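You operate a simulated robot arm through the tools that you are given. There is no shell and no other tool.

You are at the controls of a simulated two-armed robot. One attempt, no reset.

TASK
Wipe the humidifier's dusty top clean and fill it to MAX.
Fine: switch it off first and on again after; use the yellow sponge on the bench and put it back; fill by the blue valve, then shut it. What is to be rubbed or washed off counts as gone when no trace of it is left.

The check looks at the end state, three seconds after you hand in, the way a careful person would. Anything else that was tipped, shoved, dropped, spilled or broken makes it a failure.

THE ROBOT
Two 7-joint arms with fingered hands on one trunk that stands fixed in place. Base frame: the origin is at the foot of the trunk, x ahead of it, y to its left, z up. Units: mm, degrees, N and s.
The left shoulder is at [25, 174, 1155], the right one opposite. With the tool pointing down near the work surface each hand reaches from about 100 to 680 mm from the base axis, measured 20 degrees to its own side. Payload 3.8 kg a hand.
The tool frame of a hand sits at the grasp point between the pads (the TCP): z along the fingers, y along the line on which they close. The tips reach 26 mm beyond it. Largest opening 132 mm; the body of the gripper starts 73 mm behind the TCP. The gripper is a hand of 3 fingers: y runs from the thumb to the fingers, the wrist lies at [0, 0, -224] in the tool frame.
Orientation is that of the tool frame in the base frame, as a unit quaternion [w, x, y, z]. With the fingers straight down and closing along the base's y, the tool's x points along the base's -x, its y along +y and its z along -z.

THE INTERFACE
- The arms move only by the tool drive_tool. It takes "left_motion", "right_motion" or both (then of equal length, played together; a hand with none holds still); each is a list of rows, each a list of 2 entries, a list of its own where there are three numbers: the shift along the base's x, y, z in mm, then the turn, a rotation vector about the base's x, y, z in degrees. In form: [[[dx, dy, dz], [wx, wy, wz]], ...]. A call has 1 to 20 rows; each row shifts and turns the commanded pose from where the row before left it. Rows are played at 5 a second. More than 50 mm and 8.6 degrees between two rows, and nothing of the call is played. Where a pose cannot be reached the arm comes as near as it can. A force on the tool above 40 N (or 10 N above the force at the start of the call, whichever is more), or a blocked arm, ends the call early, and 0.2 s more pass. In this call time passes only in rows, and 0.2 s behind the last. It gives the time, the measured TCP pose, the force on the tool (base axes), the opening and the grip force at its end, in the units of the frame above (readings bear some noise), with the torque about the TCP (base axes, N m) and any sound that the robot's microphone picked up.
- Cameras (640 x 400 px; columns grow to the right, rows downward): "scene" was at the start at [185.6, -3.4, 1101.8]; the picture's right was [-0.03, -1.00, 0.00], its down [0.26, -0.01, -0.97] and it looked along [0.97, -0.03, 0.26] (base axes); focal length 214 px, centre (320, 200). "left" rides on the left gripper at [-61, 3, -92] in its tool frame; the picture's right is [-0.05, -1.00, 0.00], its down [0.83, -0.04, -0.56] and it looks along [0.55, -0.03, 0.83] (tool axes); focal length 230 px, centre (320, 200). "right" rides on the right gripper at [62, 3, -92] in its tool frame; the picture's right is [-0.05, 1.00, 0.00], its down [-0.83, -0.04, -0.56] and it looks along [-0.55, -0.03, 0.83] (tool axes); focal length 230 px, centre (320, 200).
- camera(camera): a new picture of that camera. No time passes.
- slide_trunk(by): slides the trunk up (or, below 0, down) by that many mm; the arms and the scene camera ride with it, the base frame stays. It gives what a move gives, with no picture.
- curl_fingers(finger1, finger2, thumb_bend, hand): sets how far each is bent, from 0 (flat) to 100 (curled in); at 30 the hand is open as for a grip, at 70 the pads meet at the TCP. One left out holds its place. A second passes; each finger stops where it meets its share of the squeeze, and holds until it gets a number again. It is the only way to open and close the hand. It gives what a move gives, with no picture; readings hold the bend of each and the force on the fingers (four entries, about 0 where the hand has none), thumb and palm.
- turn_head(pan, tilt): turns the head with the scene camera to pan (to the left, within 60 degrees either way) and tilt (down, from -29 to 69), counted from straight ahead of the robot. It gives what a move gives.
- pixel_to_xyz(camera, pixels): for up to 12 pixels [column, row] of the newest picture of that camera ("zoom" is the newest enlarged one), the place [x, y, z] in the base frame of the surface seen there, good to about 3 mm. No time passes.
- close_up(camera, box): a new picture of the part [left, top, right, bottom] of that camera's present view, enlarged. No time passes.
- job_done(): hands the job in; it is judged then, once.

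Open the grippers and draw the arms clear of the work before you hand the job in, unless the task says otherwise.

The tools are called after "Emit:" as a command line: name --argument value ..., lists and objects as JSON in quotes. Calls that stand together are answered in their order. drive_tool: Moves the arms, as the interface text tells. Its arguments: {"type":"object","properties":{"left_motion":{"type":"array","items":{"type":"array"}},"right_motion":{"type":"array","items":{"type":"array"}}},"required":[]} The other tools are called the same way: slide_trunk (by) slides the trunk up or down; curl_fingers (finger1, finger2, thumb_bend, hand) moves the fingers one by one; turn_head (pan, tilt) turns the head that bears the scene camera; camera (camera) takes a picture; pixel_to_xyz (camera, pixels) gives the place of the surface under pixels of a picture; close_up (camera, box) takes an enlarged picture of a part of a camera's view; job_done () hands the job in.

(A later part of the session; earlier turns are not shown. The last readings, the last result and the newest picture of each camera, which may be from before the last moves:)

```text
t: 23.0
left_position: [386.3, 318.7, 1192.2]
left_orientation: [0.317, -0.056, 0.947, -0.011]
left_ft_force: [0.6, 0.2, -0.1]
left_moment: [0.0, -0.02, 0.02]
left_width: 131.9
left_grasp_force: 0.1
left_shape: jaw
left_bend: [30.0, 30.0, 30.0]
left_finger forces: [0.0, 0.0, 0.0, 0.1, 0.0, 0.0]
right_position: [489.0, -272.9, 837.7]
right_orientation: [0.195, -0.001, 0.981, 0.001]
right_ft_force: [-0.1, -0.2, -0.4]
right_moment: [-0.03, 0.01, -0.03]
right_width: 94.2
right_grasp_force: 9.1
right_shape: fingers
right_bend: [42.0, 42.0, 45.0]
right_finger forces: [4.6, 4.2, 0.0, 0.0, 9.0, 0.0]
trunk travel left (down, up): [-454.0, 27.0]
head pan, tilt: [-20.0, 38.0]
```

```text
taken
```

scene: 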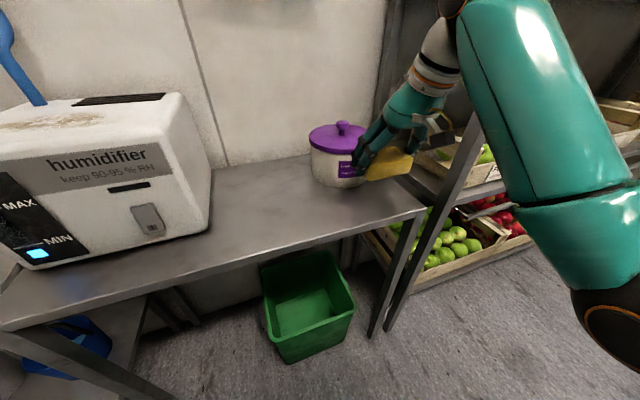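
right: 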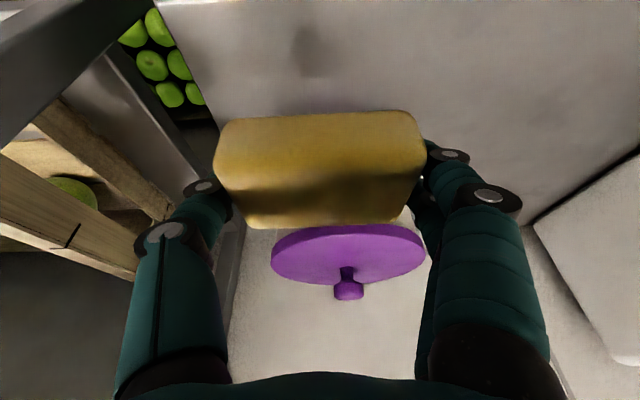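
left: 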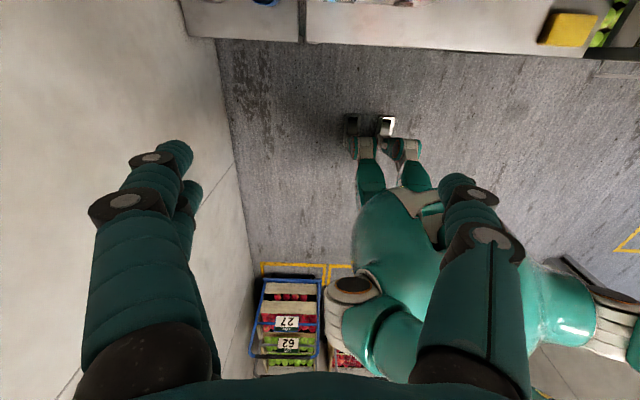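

The sponge hangs securely in the hand. The right arm can't reach the humidifier's top without crossing the head, so I'll set the sponge down mid-bench at y≈−110 for the left hand to take.

Emit:
drive_tool --right_motion '[[[0, 35, 0], [0, 0, 0]], [[0, 43, 0], [0, 0, 0]], [[0, 43, 0], [0, 0, 0]], [[0, 41, 0], [0, 0, 0]], [[0, 0, -30], [0, 0, 0]], [[0, 0, -30], [0, 0, 0]]]'

Emit:
camera --camera "scene"

Emit:
camera --camera "right"

```text
t: 24.4
left_position: [385.4, 318.4, 1191.5]
left_orientation: [0.316, -0.055, 0.947, -0.011]
left_ft_force: [-0.5, 0.1, 0.7]
left_moment: [0.01, -0.02, 0.02]
left_width: 131.7
left_grasp_force: 0.2
left_shape: jaw
left_bend: [30.0, 30.0, 30.0]
left_finger forces: [0.0, 0.0, 0.1, 0.0, 0.0, 0.0]
right_position: [492.4, -110.6, 776.8]
right_orientation: [0.195, 0.0, 0.981, 0.001]
right_ft_force: [0.6, 0.9, -0.2]
right_moment: [-0.02, -0.04, 0.02]
right_width: 94.1
right_grasp_force: 9.2
right_shape: fingers
right_bend: [42.0, 42.0, 45.0]
right_finger forces: [4.5, 4.3, 0.0, 0.0, 8.8, 0.0]
trunk travel left (down, up): [-454.0, 27.0]
head pan, tilt: [-20.0, 38.0]
```

```text
taken
```

scene: 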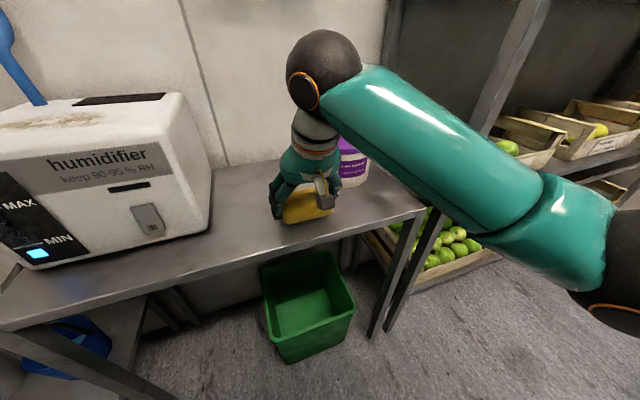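

```text
taken
```

right: 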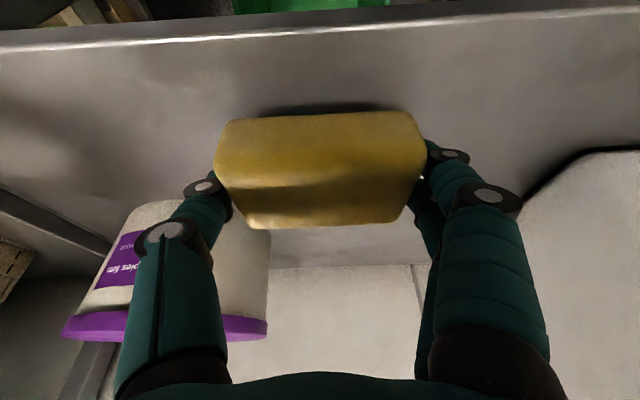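

Sponge is now above the bench at y≈−110 with its bottom at about z 738. I lower it the last ~18 mm slowly.

Emit:
drive_tool --right_motion '[[[0, 0, -10], [0, 0, 0]], [[0, 0, -5], [0, 0, 0]], [[0, 0, -3], [0, 0, 0]]]'

```text
t: 25.2
left_position: [387.1, 319.8, 1192.6]
left_orientation: [0.317, -0.055, 0.947, -0.011]
left_ft_force: [-0.1, -1.0, -0.5]
left_moment: [0.02, -0.01, -0.01]
left_width: 131.9
left_grasp_force: 0.0
left_shape: jaw
left_bend: [30.0, 30.0, 30.0]
left_finger forces: [0.0, 0.1, 0.0, 0.0, 0.0, 0.0]
right_position: [488.9, -110.7, 758.9]
right_orientation: [0.195, 0.0, 0.981, 0.0]
right_ft_force: [0.2, -0.6, -0.2]
right_moment: [-0.02, 0.02, 0.03]
right_width: 94.0
right_grasp_force: 8.5
right_shape: fingers
right_bend: [42.0, 42.0, 45.0]
right_finger forces: [4.6, 4.3, 0.0, 0.1, 8.8, 0.1]
trunk travel left (down, up): [-454.0, 27.0]
head pan, tilt: [-20.0, 38.0]
```

The hand is at z=758.9, the same height as when gripping, so the sponge is at bench level. I open the fingers to 34 and lift away.

Emit:
curl_fingers --hand "right" --finger1 34 --finger2 34 --thumb_bend 34

Emit:
drive_tool --right_motion '[[[0, 0, 20], [0, 0, 0]], [[0, 0, 40], [0, 0, 0]], [[0, 0, 40], [0, 0, 0]]]'

Emit:
camera --camera "right"

Emit:
pixel_to_xyz --camera "right" --pixels '[[256, 32], [368, 26], [362, 98], [268, 104], [310, 60]]'

```text
t: 26.2
left_position: [388.0, 318.4, 1190.9]
left_orientation: [0.317, -0.056, 0.947, -0.011]
left_ft_force: [-0.2, -0.1, 0.1]
left_moment: [-0.03, 0.04, 0.0]
left_width: 131.8
left_grasp_force: 0.1
left_shape: jaw
left_bend: [30.0, 30.0, 30.0]
left_finger forces: [0.0, 0.1, 0.0, 0.1, 0.0, 0.0]
right_position: [489.9, -112.0, 758.7]
right_orientation: [0.195, -0.001, 0.981, 0.001]
right_ft_force: [0.4, -0.3, 0.2]
right_moment: [-0.02, 0.02, 0.01]
right_width: 120.9
right_grasp_force: 0.1
right_shape: fingers
right_bend: [34.0, 34.0, 34.0]
right_finger forces: [0.1, 0.0, 0.0, 0.1, 0.1, 0.0]
trunk travel left (down, up): [-454.0, 27.0]
head pan, tilt: [-20.0, 38.0]
```

```text
t: 27.0
left_position: [385.4, 318.4, 1192.2]
left_orientation: [0.316, -0.055, 0.947, -0.011]
left_ft_force: [-0.9, 0.6, -0.6]
left_moment: [-0.01, -0.02, -0.01]
left_width: 132.0
left_grasp_force: 0.1
left_shape: jaw
left_bend: [30.0, 30.0, 30.0]
left_finger forces: [0.1, 0.0, 0.1, 0.0, 0.0, 0.0]
right_position: [487.9, -110.9, 855.0]
right_orientation: [0.195, -0.001, 0.981, 0.001]
right_ft_force: [1.0, -0.9, 0.7]
right_moment: [0.01, -0.03, 0.02]
right_width: 120.9
right_grasp_force: 0.1
right_shape: fingers
right_bend: [34.0, 34.0, 34.0]
right_finger forces: [0.0, 0.1, 0.1, 0.1, 0.1, 0.0]
trunk travel left (down, up): [-454.0, 27.0]
head pan, tilt: [-20.0, 38.0]
```

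```text
taken
```

right: 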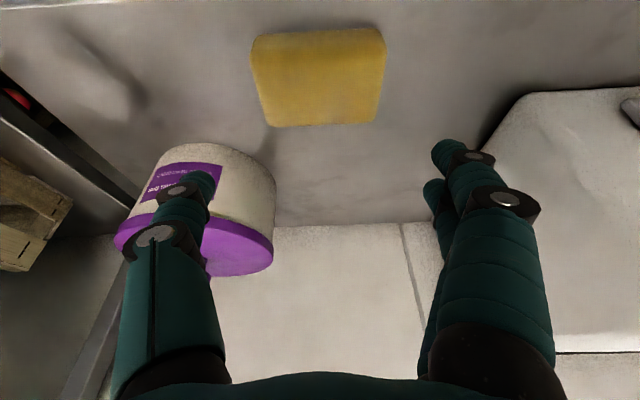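

```text
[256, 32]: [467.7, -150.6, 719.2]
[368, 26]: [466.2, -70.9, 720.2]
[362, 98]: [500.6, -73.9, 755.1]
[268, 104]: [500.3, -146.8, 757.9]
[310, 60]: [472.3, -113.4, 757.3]
```

The sponge stands on the bench around (490,−110). I move the right hand up and to the right, out of the way, and bring the left hand forward over open space above the humidifier's front.

Emit:
pixel_to_xyz --camera "right" --pixels '[[258, 45], [380, 38], [374, 112], [270, 116], [320, 80], [385, 70], [252, 80]]'

Emit:
drive_tool --right_motion '[[[0, -36, 29], [0, 0, 0]], [[0, -36, 29], [0, 0, 0]], [[0, -36, 29], [0, 0, 0]], [[0, -36, 29], [0, 0, 0]], [[0, -36, 29], [0, 0, 0]]]' --left_motion '[[[34, -21, -14], [0, 0, 0]], [[34, -21, -14], [0, 0, 0]], [[34, -21, -14], [0, 0, 0]], [[34, -21, -14], [0, 0, 0]], [[31, -21, -14], [0, 0, 0]]]'

Emit:
camera --camera "scene"

```text
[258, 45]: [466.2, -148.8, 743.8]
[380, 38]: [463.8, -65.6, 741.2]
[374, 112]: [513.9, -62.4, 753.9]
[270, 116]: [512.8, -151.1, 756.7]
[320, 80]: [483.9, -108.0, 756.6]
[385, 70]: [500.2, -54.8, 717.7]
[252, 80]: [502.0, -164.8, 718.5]
```

```text
t: 28.2
left_position: [550.8, 210.0, 1119.4]
left_orientation: [0.317, -0.055, 0.947, -0.011]
left_ft_force: [-0.5, 0.4, -0.5]
left_moment: [0.02, -0.03, 0.0]
left_width: 131.9
left_grasp_force: 0.1
left_shape: jaw
left_bend: [30.0, 30.0, 30.0]
left_finger forces: [0.1, 0.0, 0.0, 0.0, 0.1, 0.1]
right_position: [486.4, -290.3, 1001.5]
right_orientation: [0.194, -0.002, 0.981, 0.003]
right_ft_force: [-0.7, 0.1, 0.6]
right_moment: [0.02, 0.02, 0.03]
right_width: 121.3
right_grasp_force: 0.1
right_shape: fingers
right_bend: [34.0, 34.0, 34.0]
right_finger forces: [0.1, 0.0, 0.0, 0.0, 0.1, 0.1]
trunk travel left (down, up): [-454.0, 27.0]
head pan, tilt: [-20.0, 38.0]
```

```text
taken
```

scene: 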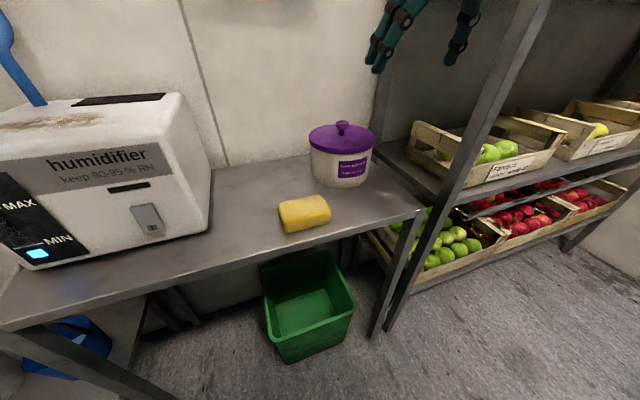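

The sponge now spans x 461–517, y −153…−63. I straighten the left hand's orientation to a clean 30° pitch while moving it across to above the sponge, raising the right hand further out of the way.

Emit:
drive_tool --right_motion '[[[0, 0, 20], [0, 0, 0]], [[0, 0, 20], [0, 0, 0]], [[0, 0, 20], [0, 0, 0]], [[0, 0, 20], [0, 0, 0]], [[0, 0, 0], [0, 0, 0]]]' --left_motion '[[[0, -42, -14], [0.64, 1.4, -1.1]], [[0, -42, -14], [0.64, 1.4, -1.1]], [[0, -42, -14], [0.64, 1.4, -1.1]], [[0, -42, -14], [0.64, 1.4, -1.1]], [[0, -42, -14], [0.64, 1.4, -1.1]]]'

Emit:
camera --camera "scene"

Emit:
camera --camera "left"

```text
t: 29.4
left_position: [613.4, 44.9, 1086.4]
left_orientation: [0.258, -0.002, 0.966, 0.004]
left_ft_force: [0.2, -0.7, 0.2]
left_moment: [0.01, 0.02, 0.0]
left_width: 132.3
left_grasp_force: 0.0
left_shape: jaw
left_bend: [30.0, 30.0, 30.0]
left_finger forces: [0.0, 0.0, 0.1, 0.0, 0.0, 0.0]
left hand out of reach, approached as far as the arm can: row 2, 3, 4, 5
right_position: [487.7, -291.2, 1082.4]
right_orientation: [0.194, 0.0, 0.981, 0.001]
right_ft_force: [-0.2, -0.3, 0.5]
right_moment: [0.03, 0.01, 0.0]
right_width: 121.2
right_grasp_force: 0.2
right_shape: fingers
right_bend: [34.0, 34.0, 34.0]
right_finger forces: [0.0, 0.1, 0.1, 0.0, 0.1, 0.1]
trunk travel left (down, up): [-454.0, 27.0]
head pan, tilt: [-20.0, 38.0]
```

```text
taken
```

scene: 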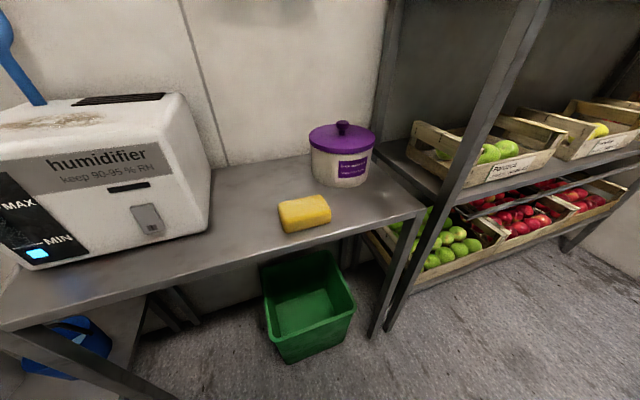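

```text
taken
```

left: 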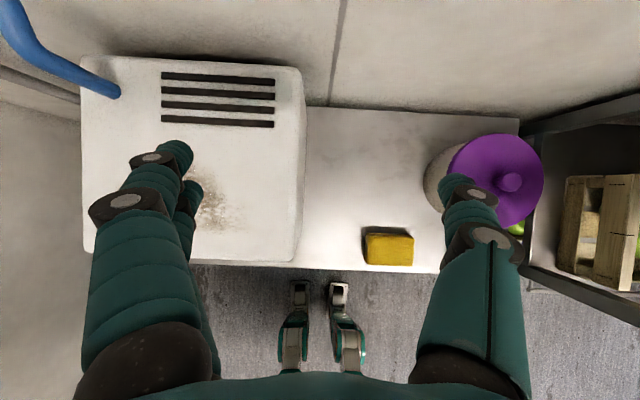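

The left hand couldn't cross inward at that height (ended at (613,45,1086)). I'll see how far it can come across lower and closer in, keeping clear of the humidifier.

Emit:
drive_tool --left_motion '[[[-40, -15, -20], [0, 2, 0]], [[-40, -15, -20], [0, 2, 0]], [[-35, -15, -25], [0, 2, 0]], [[0, -5, -40], [0, 2, 0]], [[0, 0, -40], [0, 2, 0]]]'

Emit:
camera --camera "scene"

```text
t: 30.6
left_position: [606.8, 46.6, 988.4]
left_orientation: [0.172, -0.001, 0.985, 0.003]
left_ft_force: [0.8, 0.0, -0.7]
left_moment: [0.0, -0.06, 0.0]
left_width: 131.8
left_grasp_force: 0.1
left_shape: jaw
left_bend: [30.0, 30.0, 30.0]
left_finger forces: [0.0, 0.0, 0.1, 0.1, 0.0, 0.0]
left hand out of reach, approached as far as the arm can: row 1, 2, 3, 4
right_position: [488.1, -290.9, 1081.9]
right_orientation: [0.195, -0.001, 0.981, 0.001]
right_ft_force: [0.1, -0.9, -0.2]
right_moment: [0.02, -0.01, 0.03]
right_width: 121.0
right_grasp_force: 0.0
right_shape: fingers
right_bend: [34.0, 34.0, 34.0]
right_finger forces: [0.0, 0.0, 0.1, 0.0, 0.0, 0.0]
trunk travel left (down, up): [-454.0, 27.0]
head pan, tilt: [-20.0, 38.0]
```

```text
taken
```

scene: 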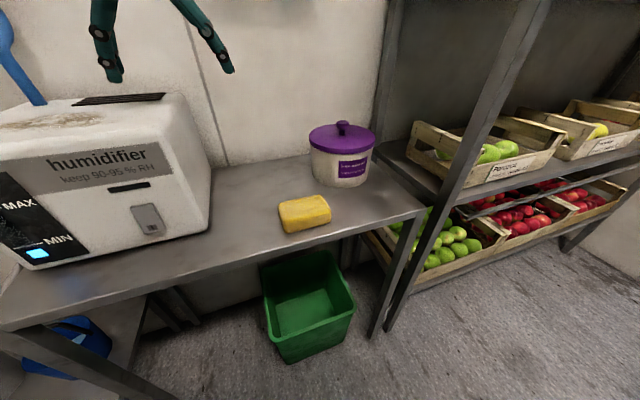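

Still stuck at (607,47,988), apparently at a joint limit. I'll take the mirror of the path that worked for the right arm: go up, tool vertical, then come back, across and down.

Emit:
drive_tool --left_motion '[[[-10, 11, 40], [0, 4, 0]], [[-20, 11, 40], [0, 4, 0]], [[-25, 11, 35], [0, 4, 0]], [[-25, 10, 35], [0, 4, 0]], [[-27, 10, 32], [0, 4, 0]], [[-27, 0, 30], [0, 0, 0]], [[-27, 0, 30], [0, 0, 0]]]'

```text
t: 32.2
left_position: [443.0, 97.8, 1232.0]
left_orientation: [0.0, -0.002, 1.0, 0.004]
left_ft_force: [0.3, -0.5, -0.2]
left_moment: [-0.03, -0.01, 0.01]
left_width: 131.7
left_grasp_force: 0.1
left_shape: jaw
left_bend: [30.0, 30.0, 30.0]
left_finger forces: [0.0, 0.0, 0.1, 0.1, 0.0, 0.0]
right_position: [486.6, -292.7, 1084.3]
right_orientation: [0.196, -0.001, 0.981, 0.001]
right_ft_force: [0.2, -0.1, 0.2]
right_moment: [0.02, 0.0, 0.04]
right_width: 121.2
right_grasp_force: 0.0
right_shape: fingers
right_bend: [34.0, 34.0, 34.0]
right_finger forces: [0.0, 0.1, 0.0, 0.0, 0.0, 0.0]
trunk travel left (down, up): [-454.0, 27.0]
head pan, tilt: [-20.0, 38.0]
```

That worked: the left hand is vertical at (443,98,1232). Now across to y≈−10 and down in front of the bench.

Emit:
drive_tool --left_motion '[[[0, -36, -12], [0, 0, 0]], [[0, -36, -12], [0, 0, 0]], [[0, -36, -12], [0, 0, 0]], [[0, 0, -42], [0, 0, 0]], [[0, 0, -42], [0, 0, 0]], [[0, 0, -42], [0, 0, 0]], [[0, 0, -42], [0, 0, 0]], [[0, 0, -42], [0, 0, 0]], [[0, 0, -42], [0, 0, 0]], [[0, 0, -42], [0, 0, 0]]]'

Emit:
camera --camera "scene"

```text
t: 34.4
left_position: [544.8, 23.1, 947.0]
left_orientation: [0.0, -0.001, 1.0, 0.003]
left_ft_force: [-0.3, 1.2, -0.1]
left_moment: [0.0, 0.02, 0.0]
left_width: 131.6
left_grasp_force: 0.2
left_shape: jaw
left_bend: [30.0, 30.0, 30.0]
left_finger forces: [0.0, 0.1, 0.0, 0.0, 0.0, 0.0]
left hand out of reach, approached as far as the arm can: row 4, 5, 6, 7, 8, 9, 10
right_position: [488.9, -291.1, 1082.4]
right_orientation: [0.194, -0.001, 0.981, 0.001]
right_ft_force: [0.4, -0.1, -0.2]
right_moment: [0.02, 0.02, 0.02]
right_width: 121.1
right_grasp_force: 0.1
right_shape: fingers
right_bend: [34.0, 34.0, 34.0]
right_finger forces: [0.0, 0.1, 0.0, 0.0, 0.0, 0.0]
trunk travel left (down, up): [-454.0, 27.0]
head pan, tilt: [-20.0, 38.0]
```

```text
taken
```

scene: 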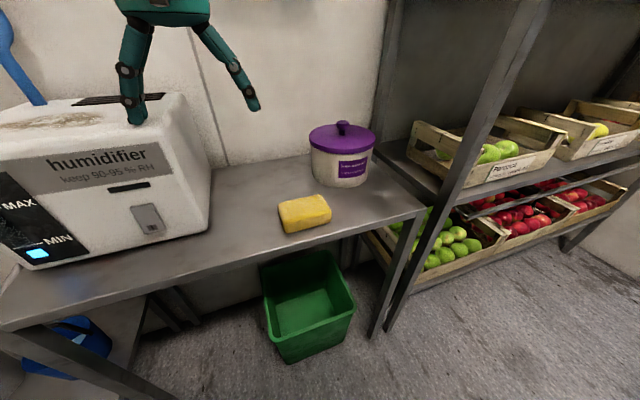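

The left hand drifted to (545,23,947) with its finger close to the humidifier's top, without contact force. I raise it straight away and move it left/back, then test its reach low in front of the humidifier.

Emit:
drive_tool --left_motion '[[[0, 0, 45], [0, 0, 0]], [[0, 5, 45], [0, 0, 0]], [[0, 20, 40], [0, 0, 0]], [[-20, 30, 20], [0, 0, 0]], [[-30, 35, 10], [0, 0, 0]], [[-40, 25, 0], [0, 0, 0]]]'

Emit:
turn_head --pan 10 --tilt 30

Emit:
camera --camera "scene"

```text
t: 35.8
left_position: [452.8, 137.5, 1109.2]
left_orientation: [0.0, -0.001, 1.0, 0.003]
left_ft_force: [-0.7, -0.1, -0.3]
left_moment: [0.03, 0.02, 0.01]
left_width: 131.9
left_grasp_force: 0.1
left_shape: jaw
left_bend: [30.0, 30.0, 30.0]
left_finger forces: [0.1, 0.1, 0.0, 0.1, 0.1, 0.1]
right_position: [487.2, -291.1, 1083.8]
right_orientation: [0.196, -0.001, 0.981, 0.001]
right_ft_force: [0.0, -1.2, 0.3]
right_moment: [0.0, 0.01, 0.05]
right_width: 121.0
right_grasp_force: 0.1
right_shape: fingers
right_bend: [34.0, 34.0, 34.0]
right_finger forces: [0.0, 0.1, 0.0, 0.0, 0.0, 0.0]
trunk travel left (down, up): [-454.0, 27.0]
head pan, tilt: [-20.0, 38.0]
```

```text
t: 36.7
left_position: [455.3, 136.8, 1108.3]
left_orientation: [0.0, -0.002, 1.0, 0.004]
left_ft_force: [-1.0, 1.3, -0.2]
left_moment: [0.02, 0.02, 0.02]
left_width: 131.7
left_grasp_force: 0.0
left_shape: jaw
left_bend: [30.0, 30.0, 30.0]
left_finger forces: [0.0, 0.1, 0.1, 0.0, 0.0, 0.0]
right_position: [487.7, -291.0, 1082.8]
right_orientation: [0.195, -0.001, 0.981, 0.001]
right_ft_force: [-0.1, -0.2, 0.4]
right_moment: [-0.03, -0.01, 0.02]
right_width: 121.1
right_grasp_force: 0.1
right_shape: fingers
right_bend: [34.0, 34.0, 34.0]
right_finger forces: [0.0, 0.1, 0.0, 0.1, 0.0, 0.0]
trunk travel left (down, up): [-454.0, 27.0]
head pan, tilt: [10.0, 30.0]
```

```text
taken
```

scene: 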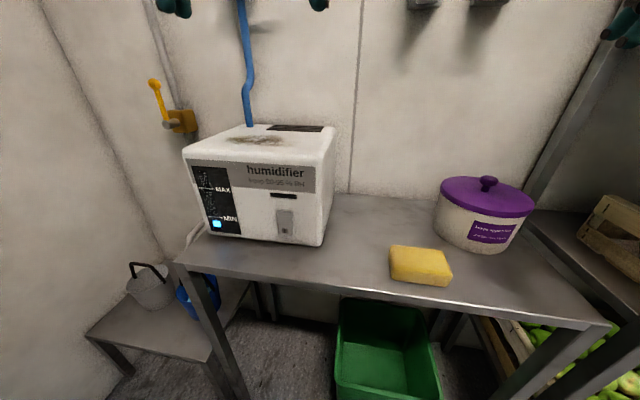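

The left hand is clear at (453,137,1109). I descend in front of the humidifier at x≈445 with a slight forward pitch to test reach.

Emit:
drive_tool --left_motion '[[[-2, -5, -38], [0, -2, 0]], [[-2, -5, -38], [0, -2, 0]], [[-2, -5, -38], [0, -2, 0]], [[-2, -5, -38], [0, -2, 0]], [[0, -5, -38], [0, -2, 0]], [[0, -5, -38], [0, -2, 0]]]'

Emit:
camera --camera "scene"

```text
t: 38.1
left_position: [500.6, 174.9, 907.1]
left_orientation: [0.101, -0.005, 0.995, 0.002]
left_ft_force: [-37.7, -7.6, 12.5]
left_moment: [1.02, 0.34, 3.1]
left_width: 132.0
left_grasp_force: 0.1
left_shape: jaw
left_bend: [27.0, 30.0, 30.0]
left_finger forces: [39.5, 0.0, 0.0, 0.0, 0.1, 0.0]
left hand out of reach, approached as far as the arm can: row 2, 3, 4, 5, 6
right_position: [481.6, -293.5, 1085.2]
right_orientation: [0.197, 0.0, 0.98, 0.001]
right_ft_force: [-0.5, -0.4, 0.5]
right_moment: [0.01, -0.01, 0.0]
right_width: 121.2
right_grasp_force: 0.1
right_shape: fingers
right_bend: [34.0, 34.0, 34.0]
right_finger forces: [0.0, 0.0, 0.0, 0.0, 0.1, 0.1]
trunk travel left (down, up): [-454.0, 27.0]
head pan, tilt: [10.0, 30.0]
```

```text
taken
```

scene: 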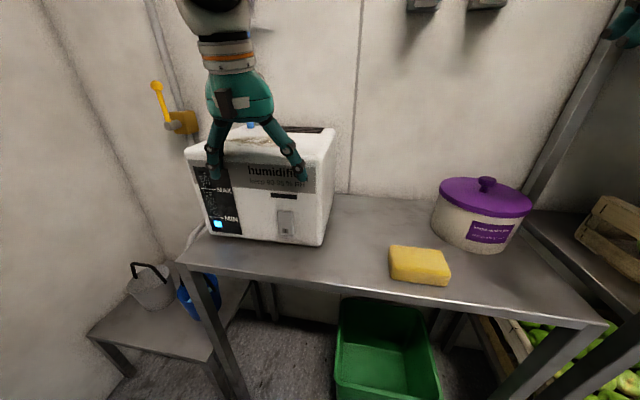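

Finger 1 is pressing on the humidifier's front edge with ~39 N because the arm was pushed outward by its reach limit. I back off immediately: back, left and up in small steps.

Emit:
drive_tool --left_motion '[[[-12, 6, 10], [0, 0, 0]], [[-12, 8, 15], [0, 0, 0]], [[-12, 10, 25], [0, 0, 0]], [[-10, 10, 40], [0, 0, 0]]]'

Emit:
camera --camera "scene"

Emit:
pixel_to_xyz --camera "scene" --pixels '[[185, 152], [328, 165], [335, 128], [318, 244], [208, 232], [283, 225]]'

```text
t: 39.1
left_position: [465.3, 204.1, 995.7]
left_orientation: [0.105, -0.001, 0.994, 0.004]
left_ft_force: [-0.4, 0.4, -1.6]
left_moment: [0.02, -0.01, 0.0]
left_width: 131.8
left_grasp_force: 0.1
left_shape: jaw
left_bend: [30.0, 30.0, 30.0]
left_finger forces: [0.0, 0.1, 0.0, 0.1, 0.0, 0.0]
right_position: [487.3, -292.4, 1082.7]
right_orientation: [0.196, -0.001, 0.981, 0.001]
right_ft_force: [0.0, -0.5, -0.6]
right_moment: [0.02, 0.02, -0.01]
right_width: 120.8
right_grasp_force: 0.1
right_shape: fingers
right_bend: [34.0, 34.0, 34.0]
right_finger forces: [0.0, 0.0, 0.0, 0.0, 0.0, 0.1]
trunk travel left (down, up): [-454.0, 27.0]
head pan, tilt: [10.0, 30.0]
```

```text
taken
```

scene: 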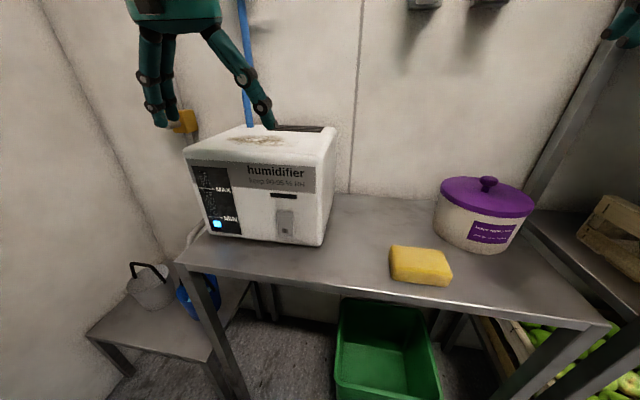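

```text
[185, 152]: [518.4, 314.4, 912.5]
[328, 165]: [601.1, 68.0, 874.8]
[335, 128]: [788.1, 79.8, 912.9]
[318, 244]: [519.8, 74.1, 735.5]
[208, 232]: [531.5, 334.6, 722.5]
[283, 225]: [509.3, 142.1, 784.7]
```

The humidifier hasn't moved (the switch still reads x≈509 and edges are at the same pixels). To understand the left arm's limits, I look at its elbow by panning the head left.

Emit:
turn_head --pan 55 --tilt 5

Emit:
camera --camera "scene"

```text
t: 40.3
left_position: [464.6, 204.0, 995.5]
left_orientation: [0.105, -0.001, 0.994, 0.004]
left_ft_force: [0.2, -0.2, -0.4]
left_moment: [-0.01, 0.03, 0.01]
left_width: 132.0
left_grasp_force: 0.0
left_shape: jaw
left_bend: [30.0, 30.0, 30.0]
left_finger forces: [0.0, 0.0, 0.0, 0.0, 0.0, 0.0]
right_position: [488.1, -291.5, 1083.1]
right_orientation: [0.196, -0.001, 0.981, 0.001]
right_ft_force: [1.0, -0.1, 0.1]
right_moment: [0.01, 0.01, -0.03]
right_width: 121.3
right_grasp_force: 0.1
right_shape: fingers
right_bend: [34.0, 34.0, 34.0]
right_finger forces: [0.0, 0.0, 0.1, 0.1, 0.0, 0.1]
trunk travel left (down, up): [-454.0, 27.0]
head pan, tilt: [55.0, 5.0]
```

```text
taken
```

scene: 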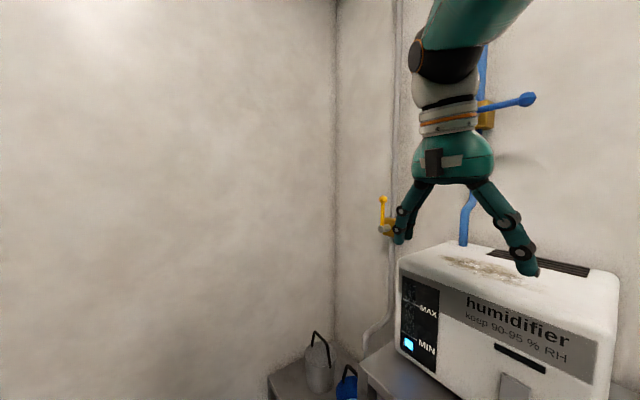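

The left arm's forearm rises up and inward above the head (elbow up), which explains its limits. I'll park it up on the left and instead test whether the right arm, pitched and yawed toward the humidifier, can reach over its top.

Emit:
drive_tool --left_motion '[[[-6, 30, 38], [0, 2, 0]], [[-6, 30, 38], [0, 2, 0]], [[-6, 33, 35], [0, 2, 0]], [[-6, 33, 35], [0, 2, 0]], [[-6, 33, 35], [0, 2, 0]], [[-6, 33, 35], [0, 2, 0]]]' --right_motion '[[[0, 0, 0], [0, 0, 0]], [[0, 0, 0], [0, 0, 0]], [[0, 0, 0], [0, 0, 0]], [[0, 0, 0], [0, 0, 0]], [[0, 0, 0], [0, 0, 0]], [[0, 0, 0], [0, 0, 0]]]'

Emit:
turn_head --pan 5 --tilt 25

Emit:
camera --camera "scene"

Emit:
camera --camera "left"

```text
t: 41.7
left_position: [426.5, 402.6, 1210.9]
left_orientation: [0.0, -0.002, 1.0, 0.002]
left_ft_force: [0.5, 0.1, -0.3]
left_moment: [0.0, -0.02, 0.01]
left_width: 132.0
left_grasp_force: 0.1
left_shape: jaw
left_bend: [30.0, 30.0, 30.0]
left_finger forces: [0.1, 0.0, 0.0, 0.0, 0.0, 0.0]
right_position: [488.3, -291.1, 1084.0]
right_orientation: [0.195, -0.001, 0.981, 0.001]
right_ft_force: [-0.6, -0.8, 0.1]
right_moment: [0.0, 0.01, 0.01]
right_width: 121.2
right_grasp_force: 0.0
right_shape: fingers
right_bend: [34.0, 34.0, 34.0]
right_finger forces: [0.0, 0.0, 0.0, 0.0, 0.0, 0.0]
trunk travel left (down, up): [-454.0, 27.0]
head pan, tilt: [55.0, 5.0]
```

```text
t: 42.8
left_position: [426.9, 401.4, 1212.0]
left_orientation: [0.0, 0.0, 1.0, 0.004]
left_ft_force: [0.1, -0.2, -0.1]
left_moment: [-0.01, -0.01, -0.01]
left_width: 131.8
left_grasp_force: 0.1
left_shape: jaw
left_bend: [30.0, 30.0, 30.0]
left_finger forces: [0.0, 0.1, 0.1, 0.1, 0.0, 0.0]
right_position: [488.3, -292.1, 1082.3]
right_orientation: [0.195, -0.002, 0.981, 0.001]
right_ft_force: [0.1, 0.4, -0.2]
right_moment: [0.02, -0.01, -0.02]
right_width: 120.9
right_grasp_force: 0.1
right_shape: fingers
right_bend: [34.0, 34.0, 34.0]
right_finger forces: [0.0, 0.1, 0.1, 0.0, 0.0, 0.0]
trunk travel left (down, up): [-454.0, 27.0]
head pan, tilt: [5.0, 25.0]
```

```text
taken
```

scene: 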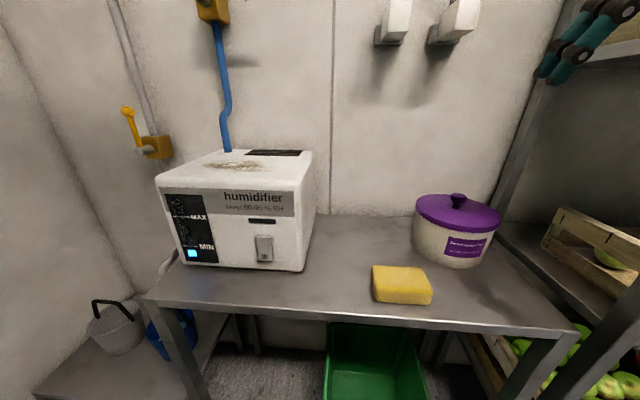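

```text
taken
```

left: 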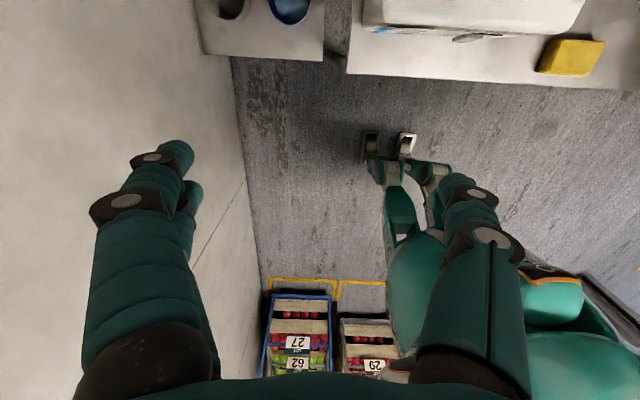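

The humidifier sits at the same pixels as in the first picture. Now I test the right arm's reach toward the humidifier top, staying high (z≈1080) while pitching to ~45°.

Emit:
drive_tool --right_motion '[[[8, 35, 0], [0, -4, 0]], [[8, 35, 0], [0, -4, 0]], [[8, 35, 0], [0, -4, 0]], [[8, 35, 0], [0, -4, 0]], [[10, 38, -5], [0, -2, 0]], [[10, 38, -5], [0, -2, 0]]]'

Emit:
camera --camera "scene"

```text
t: 44.2
left_position: [427.6, 402.7, 1209.8]
left_orientation: [0.0, -0.001, 1.0, 0.003]
left_ft_force: [0.2, 0.9, -0.3]
left_moment: [0.04, -0.03, -0.01]
left_width: 132.1
left_grasp_force: 0.0
left_shape: jaw
left_bend: [30.0, 30.0, 30.0]
left_finger forces: [0.0, 0.0, 0.0, 0.0, 0.0, 0.0]
right_position: [539.4, -76.7, 1076.0]
right_orientation: [0.363, -0.001, 0.932, 0.001]
right_ft_force: [-0.5, -0.5, 0.0]
right_moment: [-0.04, 0.03, -0.03]
right_width: 120.9
right_grasp_force: 0.0
right_shape: fingers
right_bend: [34.0, 34.0, 34.0]
right_finger forces: [0.0, 0.0, 0.2, 0.1, 0.0, 0.0]
trunk travel left (down, up): [-454.0, 27.0]
head pan, tilt: [5.0, 25.0]
```

```text
taken
```

scene: 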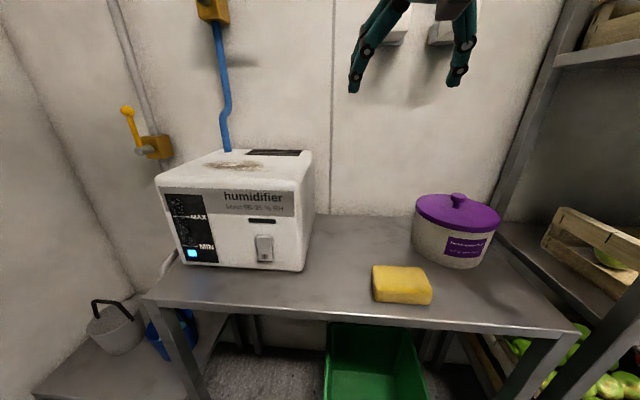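

Reached (539,−77,1076) at 43° pitch without trouble. I continue over toward the humidifier while yawing left.

Emit:
drive_tool --right_motion '[[[10, 36, -5], [0, 0, 5]], [[10, 36, -5], [0, 0, 5]], [[10, 36, -5], [0, 0, 5]], [[8, 36, -8], [0, 0, 5]], [[8, 36, -8], [0, 0, 5]], [[8, 36, -8], [0, 0, 5]]]'

Emit:
camera --camera "scene"

```text
t: 45.6
left_position: [426.8, 402.2, 1209.5]
left_orientation: [0.001, -0.001, 1.0, 0.004]
left_ft_force: [0.1, -0.7, -0.1]
left_moment: [0.03, -0.02, 0.03]
left_width: 131.8
left_grasp_force: 0.1
left_shape: jaw
left_bend: [30.0, 30.0, 30.0]
left_finger forces: [0.0, 0.0, 0.0, 0.0, 0.1, 0.0]
right_position: [593.0, 145.5, 1035.4]
right_orientation: [0.35, -0.242, 0.9, 0.094]
right_ft_force: [0.3, -0.1, -0.2]
right_moment: [-0.02, 0.02, -0.02]
right_width: 121.1
right_grasp_force: 0.1
right_shape: fingers
right_bend: [34.0, 34.0, 34.0]
right_finger forces: [0.1, 0.0, 0.0, 0.0, 0.0, 0.1]
trunk travel left (down, up): [-454.0, 27.0]
head pan, tilt: [5.0, 25.0]
```

```text
taken
```

scene: 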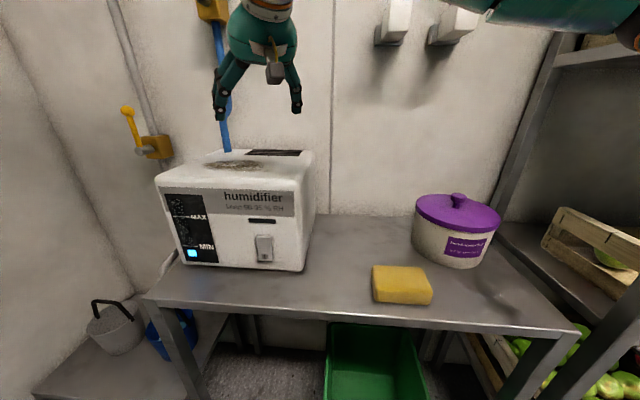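

The right hand is over the humidifier at (593,145,1035). I test the far corner of the dusty area: (612,240,975).

Emit:
drive_tool --right_motion '[[[6, 32, -20], [0, 0, 2]], [[6, 32, -20], [0, 0, 2]], [[6, 31, -20], [0, 0, 2]]]'

Emit:
camera --camera "scene"

```text
t: 46.4
left_position: [428.1, 403.2, 1211.2]
left_orientation: [0.0, -0.001, 1.0, 0.004]
left_ft_force: [0.1, 0.4, -0.5]
left_moment: [-0.03, -0.02, -0.01]
left_width: 131.9
left_grasp_force: 0.1
left_shape: jaw
left_bend: [30.0, 30.0, 30.0]
left_finger forces: [0.1, 0.0, 0.0, 0.0, 0.0, 0.0]
right_position: [614.6, 238.0, 974.5]
right_orientation: [0.345, -0.289, 0.886, 0.112]
right_ft_force: [-0.4, -0.1, 0.7]
right_moment: [-0.02, 0.02, -0.02]
right_width: 121.1
right_grasp_force: 0.1
right_shape: fingers
right_bend: [34.0, 34.0, 34.0]
right_finger forces: [0.0, 0.0, 0.0, 0.0, 0.0, 0.0]
trunk travel left (down, up): [-454.0, 27.0]
head pan, tilt: [5.0, 25.0]
```

```text
taken
```

scene: 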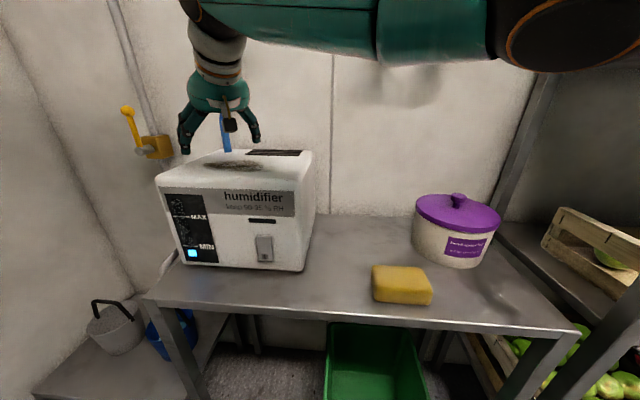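

The right arm reaches the far part of the dust at (615,238,975). So the right hand will do the wiping: I bring it back toward the sponge along the same path.

Emit:
drive_tool --right_motion '[[[-6, -31, 20], [0, 0, -2]], [[-6, -32, 20], [0, 0, -2]], [[-6, -32, 20], [0, 0, -2]], [[-8, -36, 8], [0, 0, -5]], [[-8, -36, 8], [0, 0, -5]], [[-8, -36, 8], [0, 0, -5]], [[-10, -36, 5], [0, 0, -5]], [[-10, -36, 5], [0, 0, -5]], [[-10, -36, 5], [0, 0, -5]], [[-5, -15, -30], [0, 3, 0]], [[-8, -15, -40], [0, 3, 0]], [[-8, -2, -40], [0, 3, 0]], [[-8, 0, -40], [0, 3, 0]]]'

Emit:
camera --camera "right"

Emit:
camera --camera "scene"

```text
t: 49.2
left_position: [427.4, 401.6, 1210.9]
left_orientation: [0.0, 0.0, 1.0, 0.004]
left_ft_force: [-1.1, -0.4, 0.3]
left_moment: [0.0, 0.0, -0.01]
left_width: 131.9
left_grasp_force: 0.1
left_shape: jaw
left_bend: [30.0, 30.0, 30.0]
left_finger forces: [0.0, 0.0, 0.1, 0.0, 0.1, 0.0]
right_position: [514.0, -103.6, 923.7]
right_orientation: [0.263, 0.0, 0.965, 0.001]
right_ft_force: [0.4, -0.5, 0.1]
right_moment: [0.02, -0.02, 0.01]
right_width: 121.0
right_grasp_force: 0.1
right_shape: fingers
right_bend: [34.0, 34.0, 34.0]
right_finger forces: [0.0, 0.0, 0.0, 0.1, 0.2, 0.0]
trunk travel left (down, up): [-454.0, 27.0]
head pan, tilt: [5.0, 25.0]
```

```text
taken
```

right: 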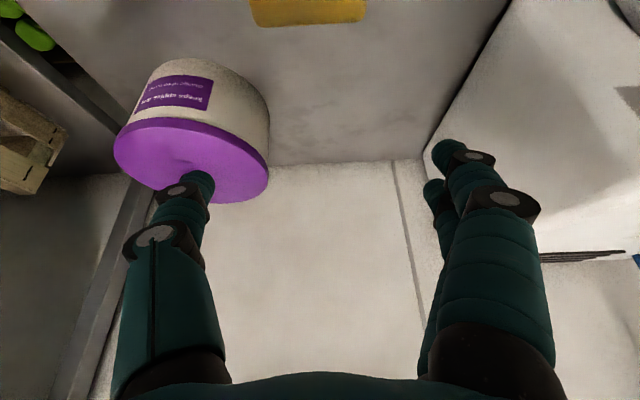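

```text
taken
```

scene: 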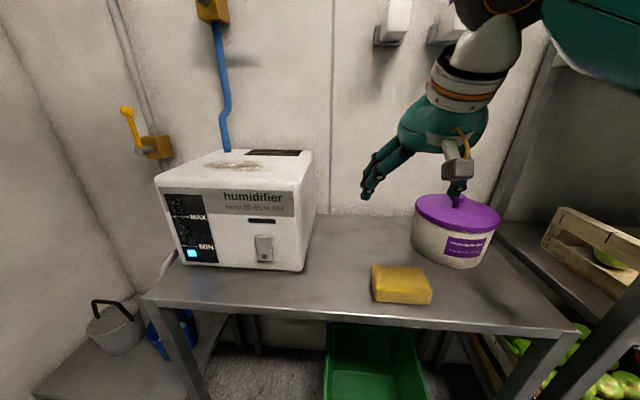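

At (514,−104,924) with a clean 30° pitch. I go back and down to just above the sponge: (478,−108,805).

Emit:
drive_tool --right_motion '[[[-14, -1, -20], [0, 0, 0]], [[-12, -2, -30], [0, 0, 0]], [[-8, -1, -35], [0, 0, 0]], [[-2, 0, -34], [0, 0, 0]]]'

Emit:
camera --camera "right"

Emit:
pixel_to_xyz --camera "right" --pixels '[[240, 70], [390, 70], [310, 20], [310, 100], [435, 150], [210, 178]]'

```text
t: 50.2
left_position: [426.5, 402.1, 1211.3]
left_orientation: [-0.001, -0.001, 1.0, 0.004]
left_ft_force: [-1.0, -0.1, -0.1]
left_moment: [0.02, 0.02, 0.01]
left_width: 131.8
left_grasp_force: 0.0
left_shape: jaw
left_bend: [30.0, 30.0, 30.0]
left_finger forces: [0.0, 0.0, 0.0, 0.0, 0.1, 0.1]
right_position: [477.1, -112.0, 807.6]
right_orientation: [0.262, -0.001, 0.965, 0.001]
right_ft_force: [0.3, 0.4, -1.1]
right_moment: [0.0, 0.0, -0.01]
right_width: 121.1
right_grasp_force: 0.0
right_shape: fingers
right_bend: [34.0, 34.0, 34.0]
right_finger forces: [0.0, 0.0, 0.0, 0.0, 0.0, 0.0]
trunk travel left (down, up): [-454.0, 27.0]
head pan, tilt: [5.0, 25.0]
```

```text
taken
```

right: 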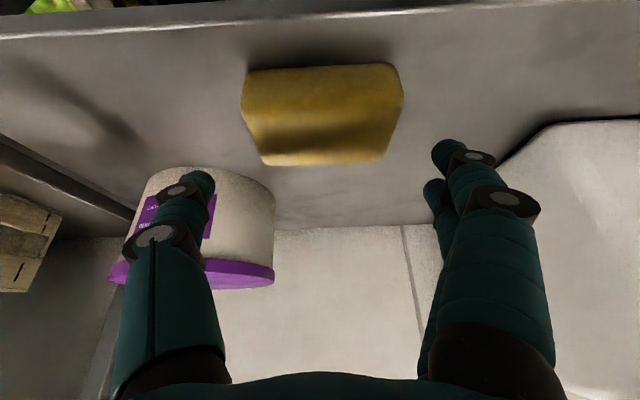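

```text
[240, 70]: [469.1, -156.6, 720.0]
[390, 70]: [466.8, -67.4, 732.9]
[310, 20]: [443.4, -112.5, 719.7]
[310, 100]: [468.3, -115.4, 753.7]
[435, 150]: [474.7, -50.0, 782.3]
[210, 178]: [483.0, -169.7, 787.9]
```

The hand is centred above the sponge (px 242–403). I descend to z≈760 and close the fingers.

Emit:
drive_tool --right_motion '[[[0, 2, -20], [0, 0, 0]], [[1, 1, -15], [0, 0, 0]], [[0, 0, -8], [0, 0, 0]], [[0, 0, -4], [0, 0, 0]]]'

Emit:
curl_fingers --hand "right" --finger1 50 --finger2 50 --thumb_bend 50

Emit:
camera --camera "right"

```text
t: 51.2
left_position: [426.7, 402.1, 1211.3]
left_orientation: [0.0, 0.0, 1.0, 0.005]
left_ft_force: [0.4, 0.5, 0.1]
left_moment: [-0.03, 0.01, -0.01]
left_width: 131.9
left_grasp_force: 0.0
left_shape: jaw
left_bend: [30.0, 30.0, 30.0]
left_finger forces: [0.0, 0.1, 0.1, 0.0, 0.1, 0.0]
right_position: [474.8, -108.1, 759.3]
right_orientation: [0.263, -0.001, 0.965, 0.001]
right_ft_force: [-0.3, 0.4, 0.1]
right_moment: [-0.05, 0.02, -0.04]
right_width: 121.0
right_grasp_force: 0.1
right_shape: fingers
right_bend: [34.0, 34.0, 34.0]
right_finger forces: [0.0, 0.1, 0.0, 0.0, 0.0, 0.0]
trunk travel left (down, up): [-454.0, 27.0]
head pan, tilt: [5.0, 25.0]
```

```text
t: 52.2
left_position: [425.9, 400.6, 1211.8]
left_orientation: [0.0, -0.001, 1.0, 0.004]
left_ft_force: [0.3, 0.0, 0.1]
left_moment: [0.01, 0.01, 0.0]
left_width: 132.0
left_grasp_force: 0.1
left_shape: jaw
left_bend: [30.0, 30.0, 30.0]
left_finger forces: [0.1, 0.0, 0.1, 0.0, 0.0, 0.0]
right_position: [475.2, -108.5, 758.8]
right_orientation: [0.264, -0.001, 0.965, 0.001]
right_ft_force: [0.2, 0.0, 0.9]
right_moment: [-0.01, -0.04, -0.04]
right_width: 93.8
right_grasp_force: 11.4
right_shape: fingers
right_bend: [42.0, 42.0, 46.0]
right_finger forces: [5.9, 5.6, 0.0, 0.0, 11.8, 0.0]
trunk travel left (down, up): [-454.0, 27.0]
head pan, tilt: [5.0, 25.0]
```

```text
taken
```

right: 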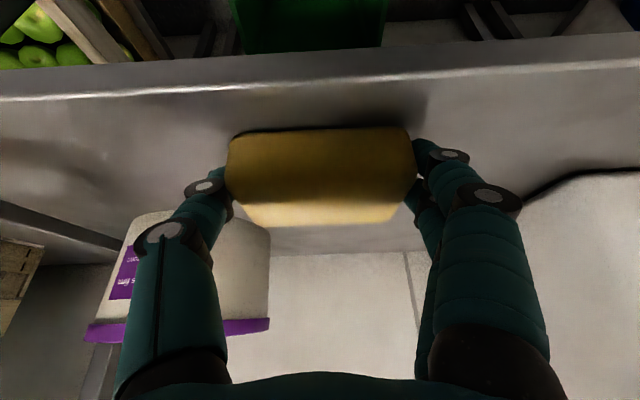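

The sponge is gripped at 11 N. I firm the grip a little, then lift and carry it back along the same route above the humidifier.

Emit:
curl_fingers --hand "right" --finger1 55 --finger2 55 --thumb_bend 55

Emit:
drive_tool --right_motion '[[[0, 0, 15], [0, 0, 0]], [[2, 0, 35], [0, 0, 0]], [[10, 1, 35], [0, 0, 0]], [[12, 2, 35], [0, 0, 0]], [[14, 1, 35], [0, 0, 0]], [[10, 5, 45], [0, 0, 0]], [[8, 10, 45], [0, 0, 0]], [[8, 20, 40], [0, -1, 0]]]'

Emit:
camera --camera "right"

```text
t: 53.2
left_position: [425.2, 401.7, 1211.1]
left_orientation: [0.0, -0.001, 1.0, 0.004]
left_ft_force: [1.0, 0.7, -0.1]
left_moment: [0.05, 0.02, -0.01]
left_width: 131.7
left_grasp_force: 0.1
left_shape: jaw
left_bend: [30.0, 30.0, 30.0]
left_finger forces: [0.0, 0.0, 0.0, 0.0, 0.1, 0.0]
right_position: [474.7, -108.9, 759.0]
right_orientation: [0.263, 0.0, 0.965, 0.001]
right_ft_force: [0.8, 0.3, -0.4]
right_moment: [0.0, -0.03, 0.0]
right_width: 93.2
right_grasp_force: 17.2
right_shape: fingers
right_bend: [41.0, 41.0, 49.0]
right_finger forces: [9.1, 8.3, 0.0, 0.1, 17.1, 0.1]
trunk travel left (down, up): [-454.0, 27.0]
head pan, tilt: [5.0, 25.0]
```

```text
t: 55.0
left_position: [426.3, 402.6, 1210.7]
left_orientation: [-0.001, -0.001, 1.0, 0.004]
left_ft_force: [0.3, 0.1, 0.0]
left_moment: [-0.02, 0.02, 0.0]
left_width: 131.7
left_grasp_force: 0.0
left_shape: jaw
left_bend: [30.0, 30.0, 30.0]
left_finger forces: [0.0, 0.0, 0.0, 0.0, 0.0, 0.1]
right_position: [544.0, -72.4, 1044.1]
right_orientation: [0.271, 0.0, 0.963, -0.001]
right_ft_force: [-0.4, 0.4, 0.4]
right_moment: [0.02, 0.02, -0.01]
right_width: 93.2
right_grasp_force: 17.5
right_shape: fingers
right_bend: [41.0, 41.0, 49.0]
right_finger forces: [9.0, 8.2, 0.0, 0.1, 17.2, 0.1]
trunk travel left (down, up): [-454.0, 27.0]
head pan, tilt: [5.0, 25.0]
```

```text
taken
```

right: 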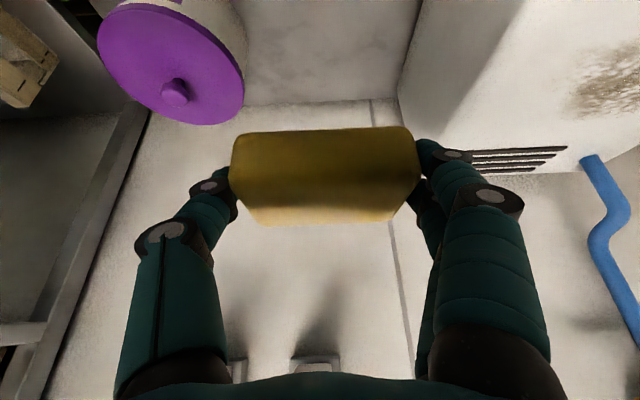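

The sponge is held firmly. I continue over the humidifier with yaw, keeping the sponge level at the pitch it was gripped with.

Emit:
drive_tool --right_motion '[[[8, 36, 2], [0, 1, 0]], [[8, 36, 0], [0, 0, 5]], [[8, 36, 0], [0, 0, 5]], [[6, 36, -3], [0, 0, 5]], [[4, 36, -6], [0, 0, 5]], [[0, 30, -8], [0, 0, 5]]]'

Emit:
camera --camera "scene"

Emit:
camera --camera "right"

```text
t: 56.4
left_position: [426.6, 402.2, 1209.6]
left_orientation: [0.0, 0.0, 1.0, 0.004]
left_ft_force: [0.3, 0.2, -0.5]
left_moment: [-0.03, 0.01, -0.01]
left_width: 131.9
left_grasp_force: 0.0
left_shape: jaw
left_bend: [30.0, 30.0, 30.0]
left_finger forces: [0.0, 0.0, 0.1, 0.0, 0.1, 0.1]
right_position: [573.7, 138.1, 1031.8]
right_orientation: [0.257, -0.211, 0.941, 0.057]
right_ft_force: [-0.1, -0.1, -0.1]
right_moment: [-0.01, -0.01, 0.04]
right_width: 93.3
right_grasp_force: 16.9
right_shape: fingers
right_bend: [41.0, 41.0, 49.0]
right_finger forces: [9.0, 8.2, 0.1, 0.1, 17.2, 0.0]
trunk travel left (down, up): [-454.0, 27.0]
head pan, tilt: [5.0, 25.0]
```

```text
taken
```

scene: 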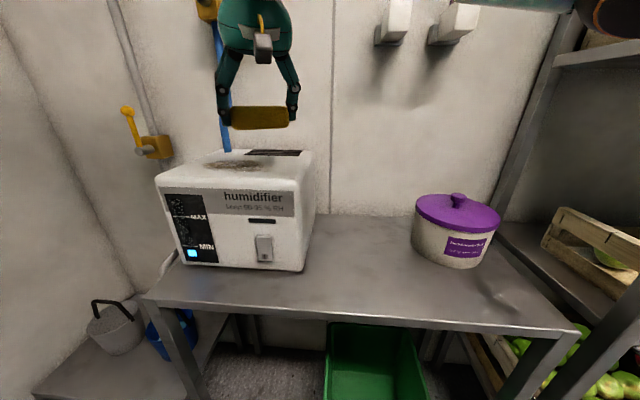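

```text
taken
```

right: 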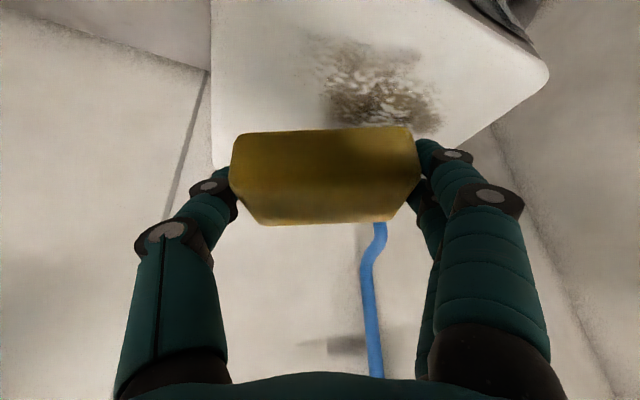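

The sponge is level above the right end of the dust patch. I lower it toward the surface (contact expected near TCP z≈960) in decreasing steps, watching the force.

Emit:
drive_tool --right_motion '[[[-8, 0, -25], [0, 0, 0]], [[-5, 0, -25], [0, 0, 0]], [[0, 0, -12], [0, 0, 0]], [[0, 0, -6], [0, 0, 0]], [[0, 0, -3], [0, 0, 0]]]'

Emit:
camera --camera "right"

Emit:
camera --camera "scene"

```text
t: 57.6
left_position: [425.6, 402.6, 1212.5]
left_orientation: [0.001, -0.001, 1.0, 0.005]
left_ft_force: [0.0, 0.7, -0.2]
left_moment: [0.05, -0.01, -0.03]
left_width: 132.1
left_grasp_force: 0.1
left_shape: jaw
left_bend: [30.0, 30.0, 30.0]
left_finger forces: [0.0, 0.0, 0.0, 0.1, 0.1, 0.1]
right_position: [559.7, 140.2, 957.9]
right_orientation: [0.258, -0.209, 0.941, 0.058]
right_ft_force: [0.3, -0.9, 3.9]
right_moment: [0.22, 0.09, -0.01]
right_width: 93.4
right_grasp_force: 17.3
right_shape: fingers
right_bend: [41.0, 41.0, 49.0]
right_finger forces: [8.9, 8.1, 0.1, 0.0, 17.5, 0.0]
trunk travel left (down, up): [-454.0, 27.0]
head pan, tilt: [5.0, 25.0]
```

```text
taken
```

right: 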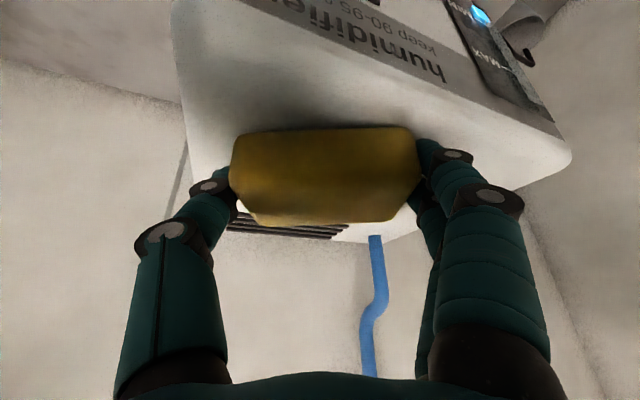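

```text
taken
```

scene: 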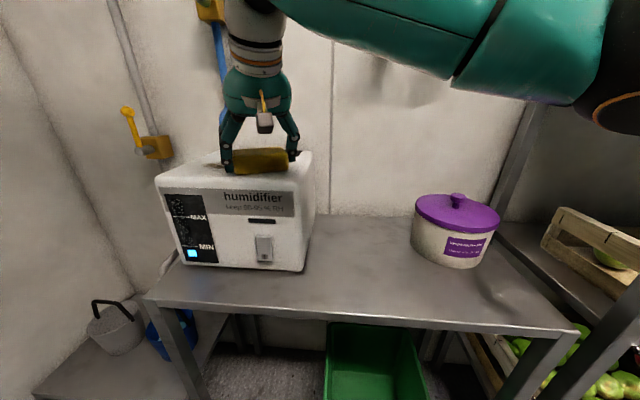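

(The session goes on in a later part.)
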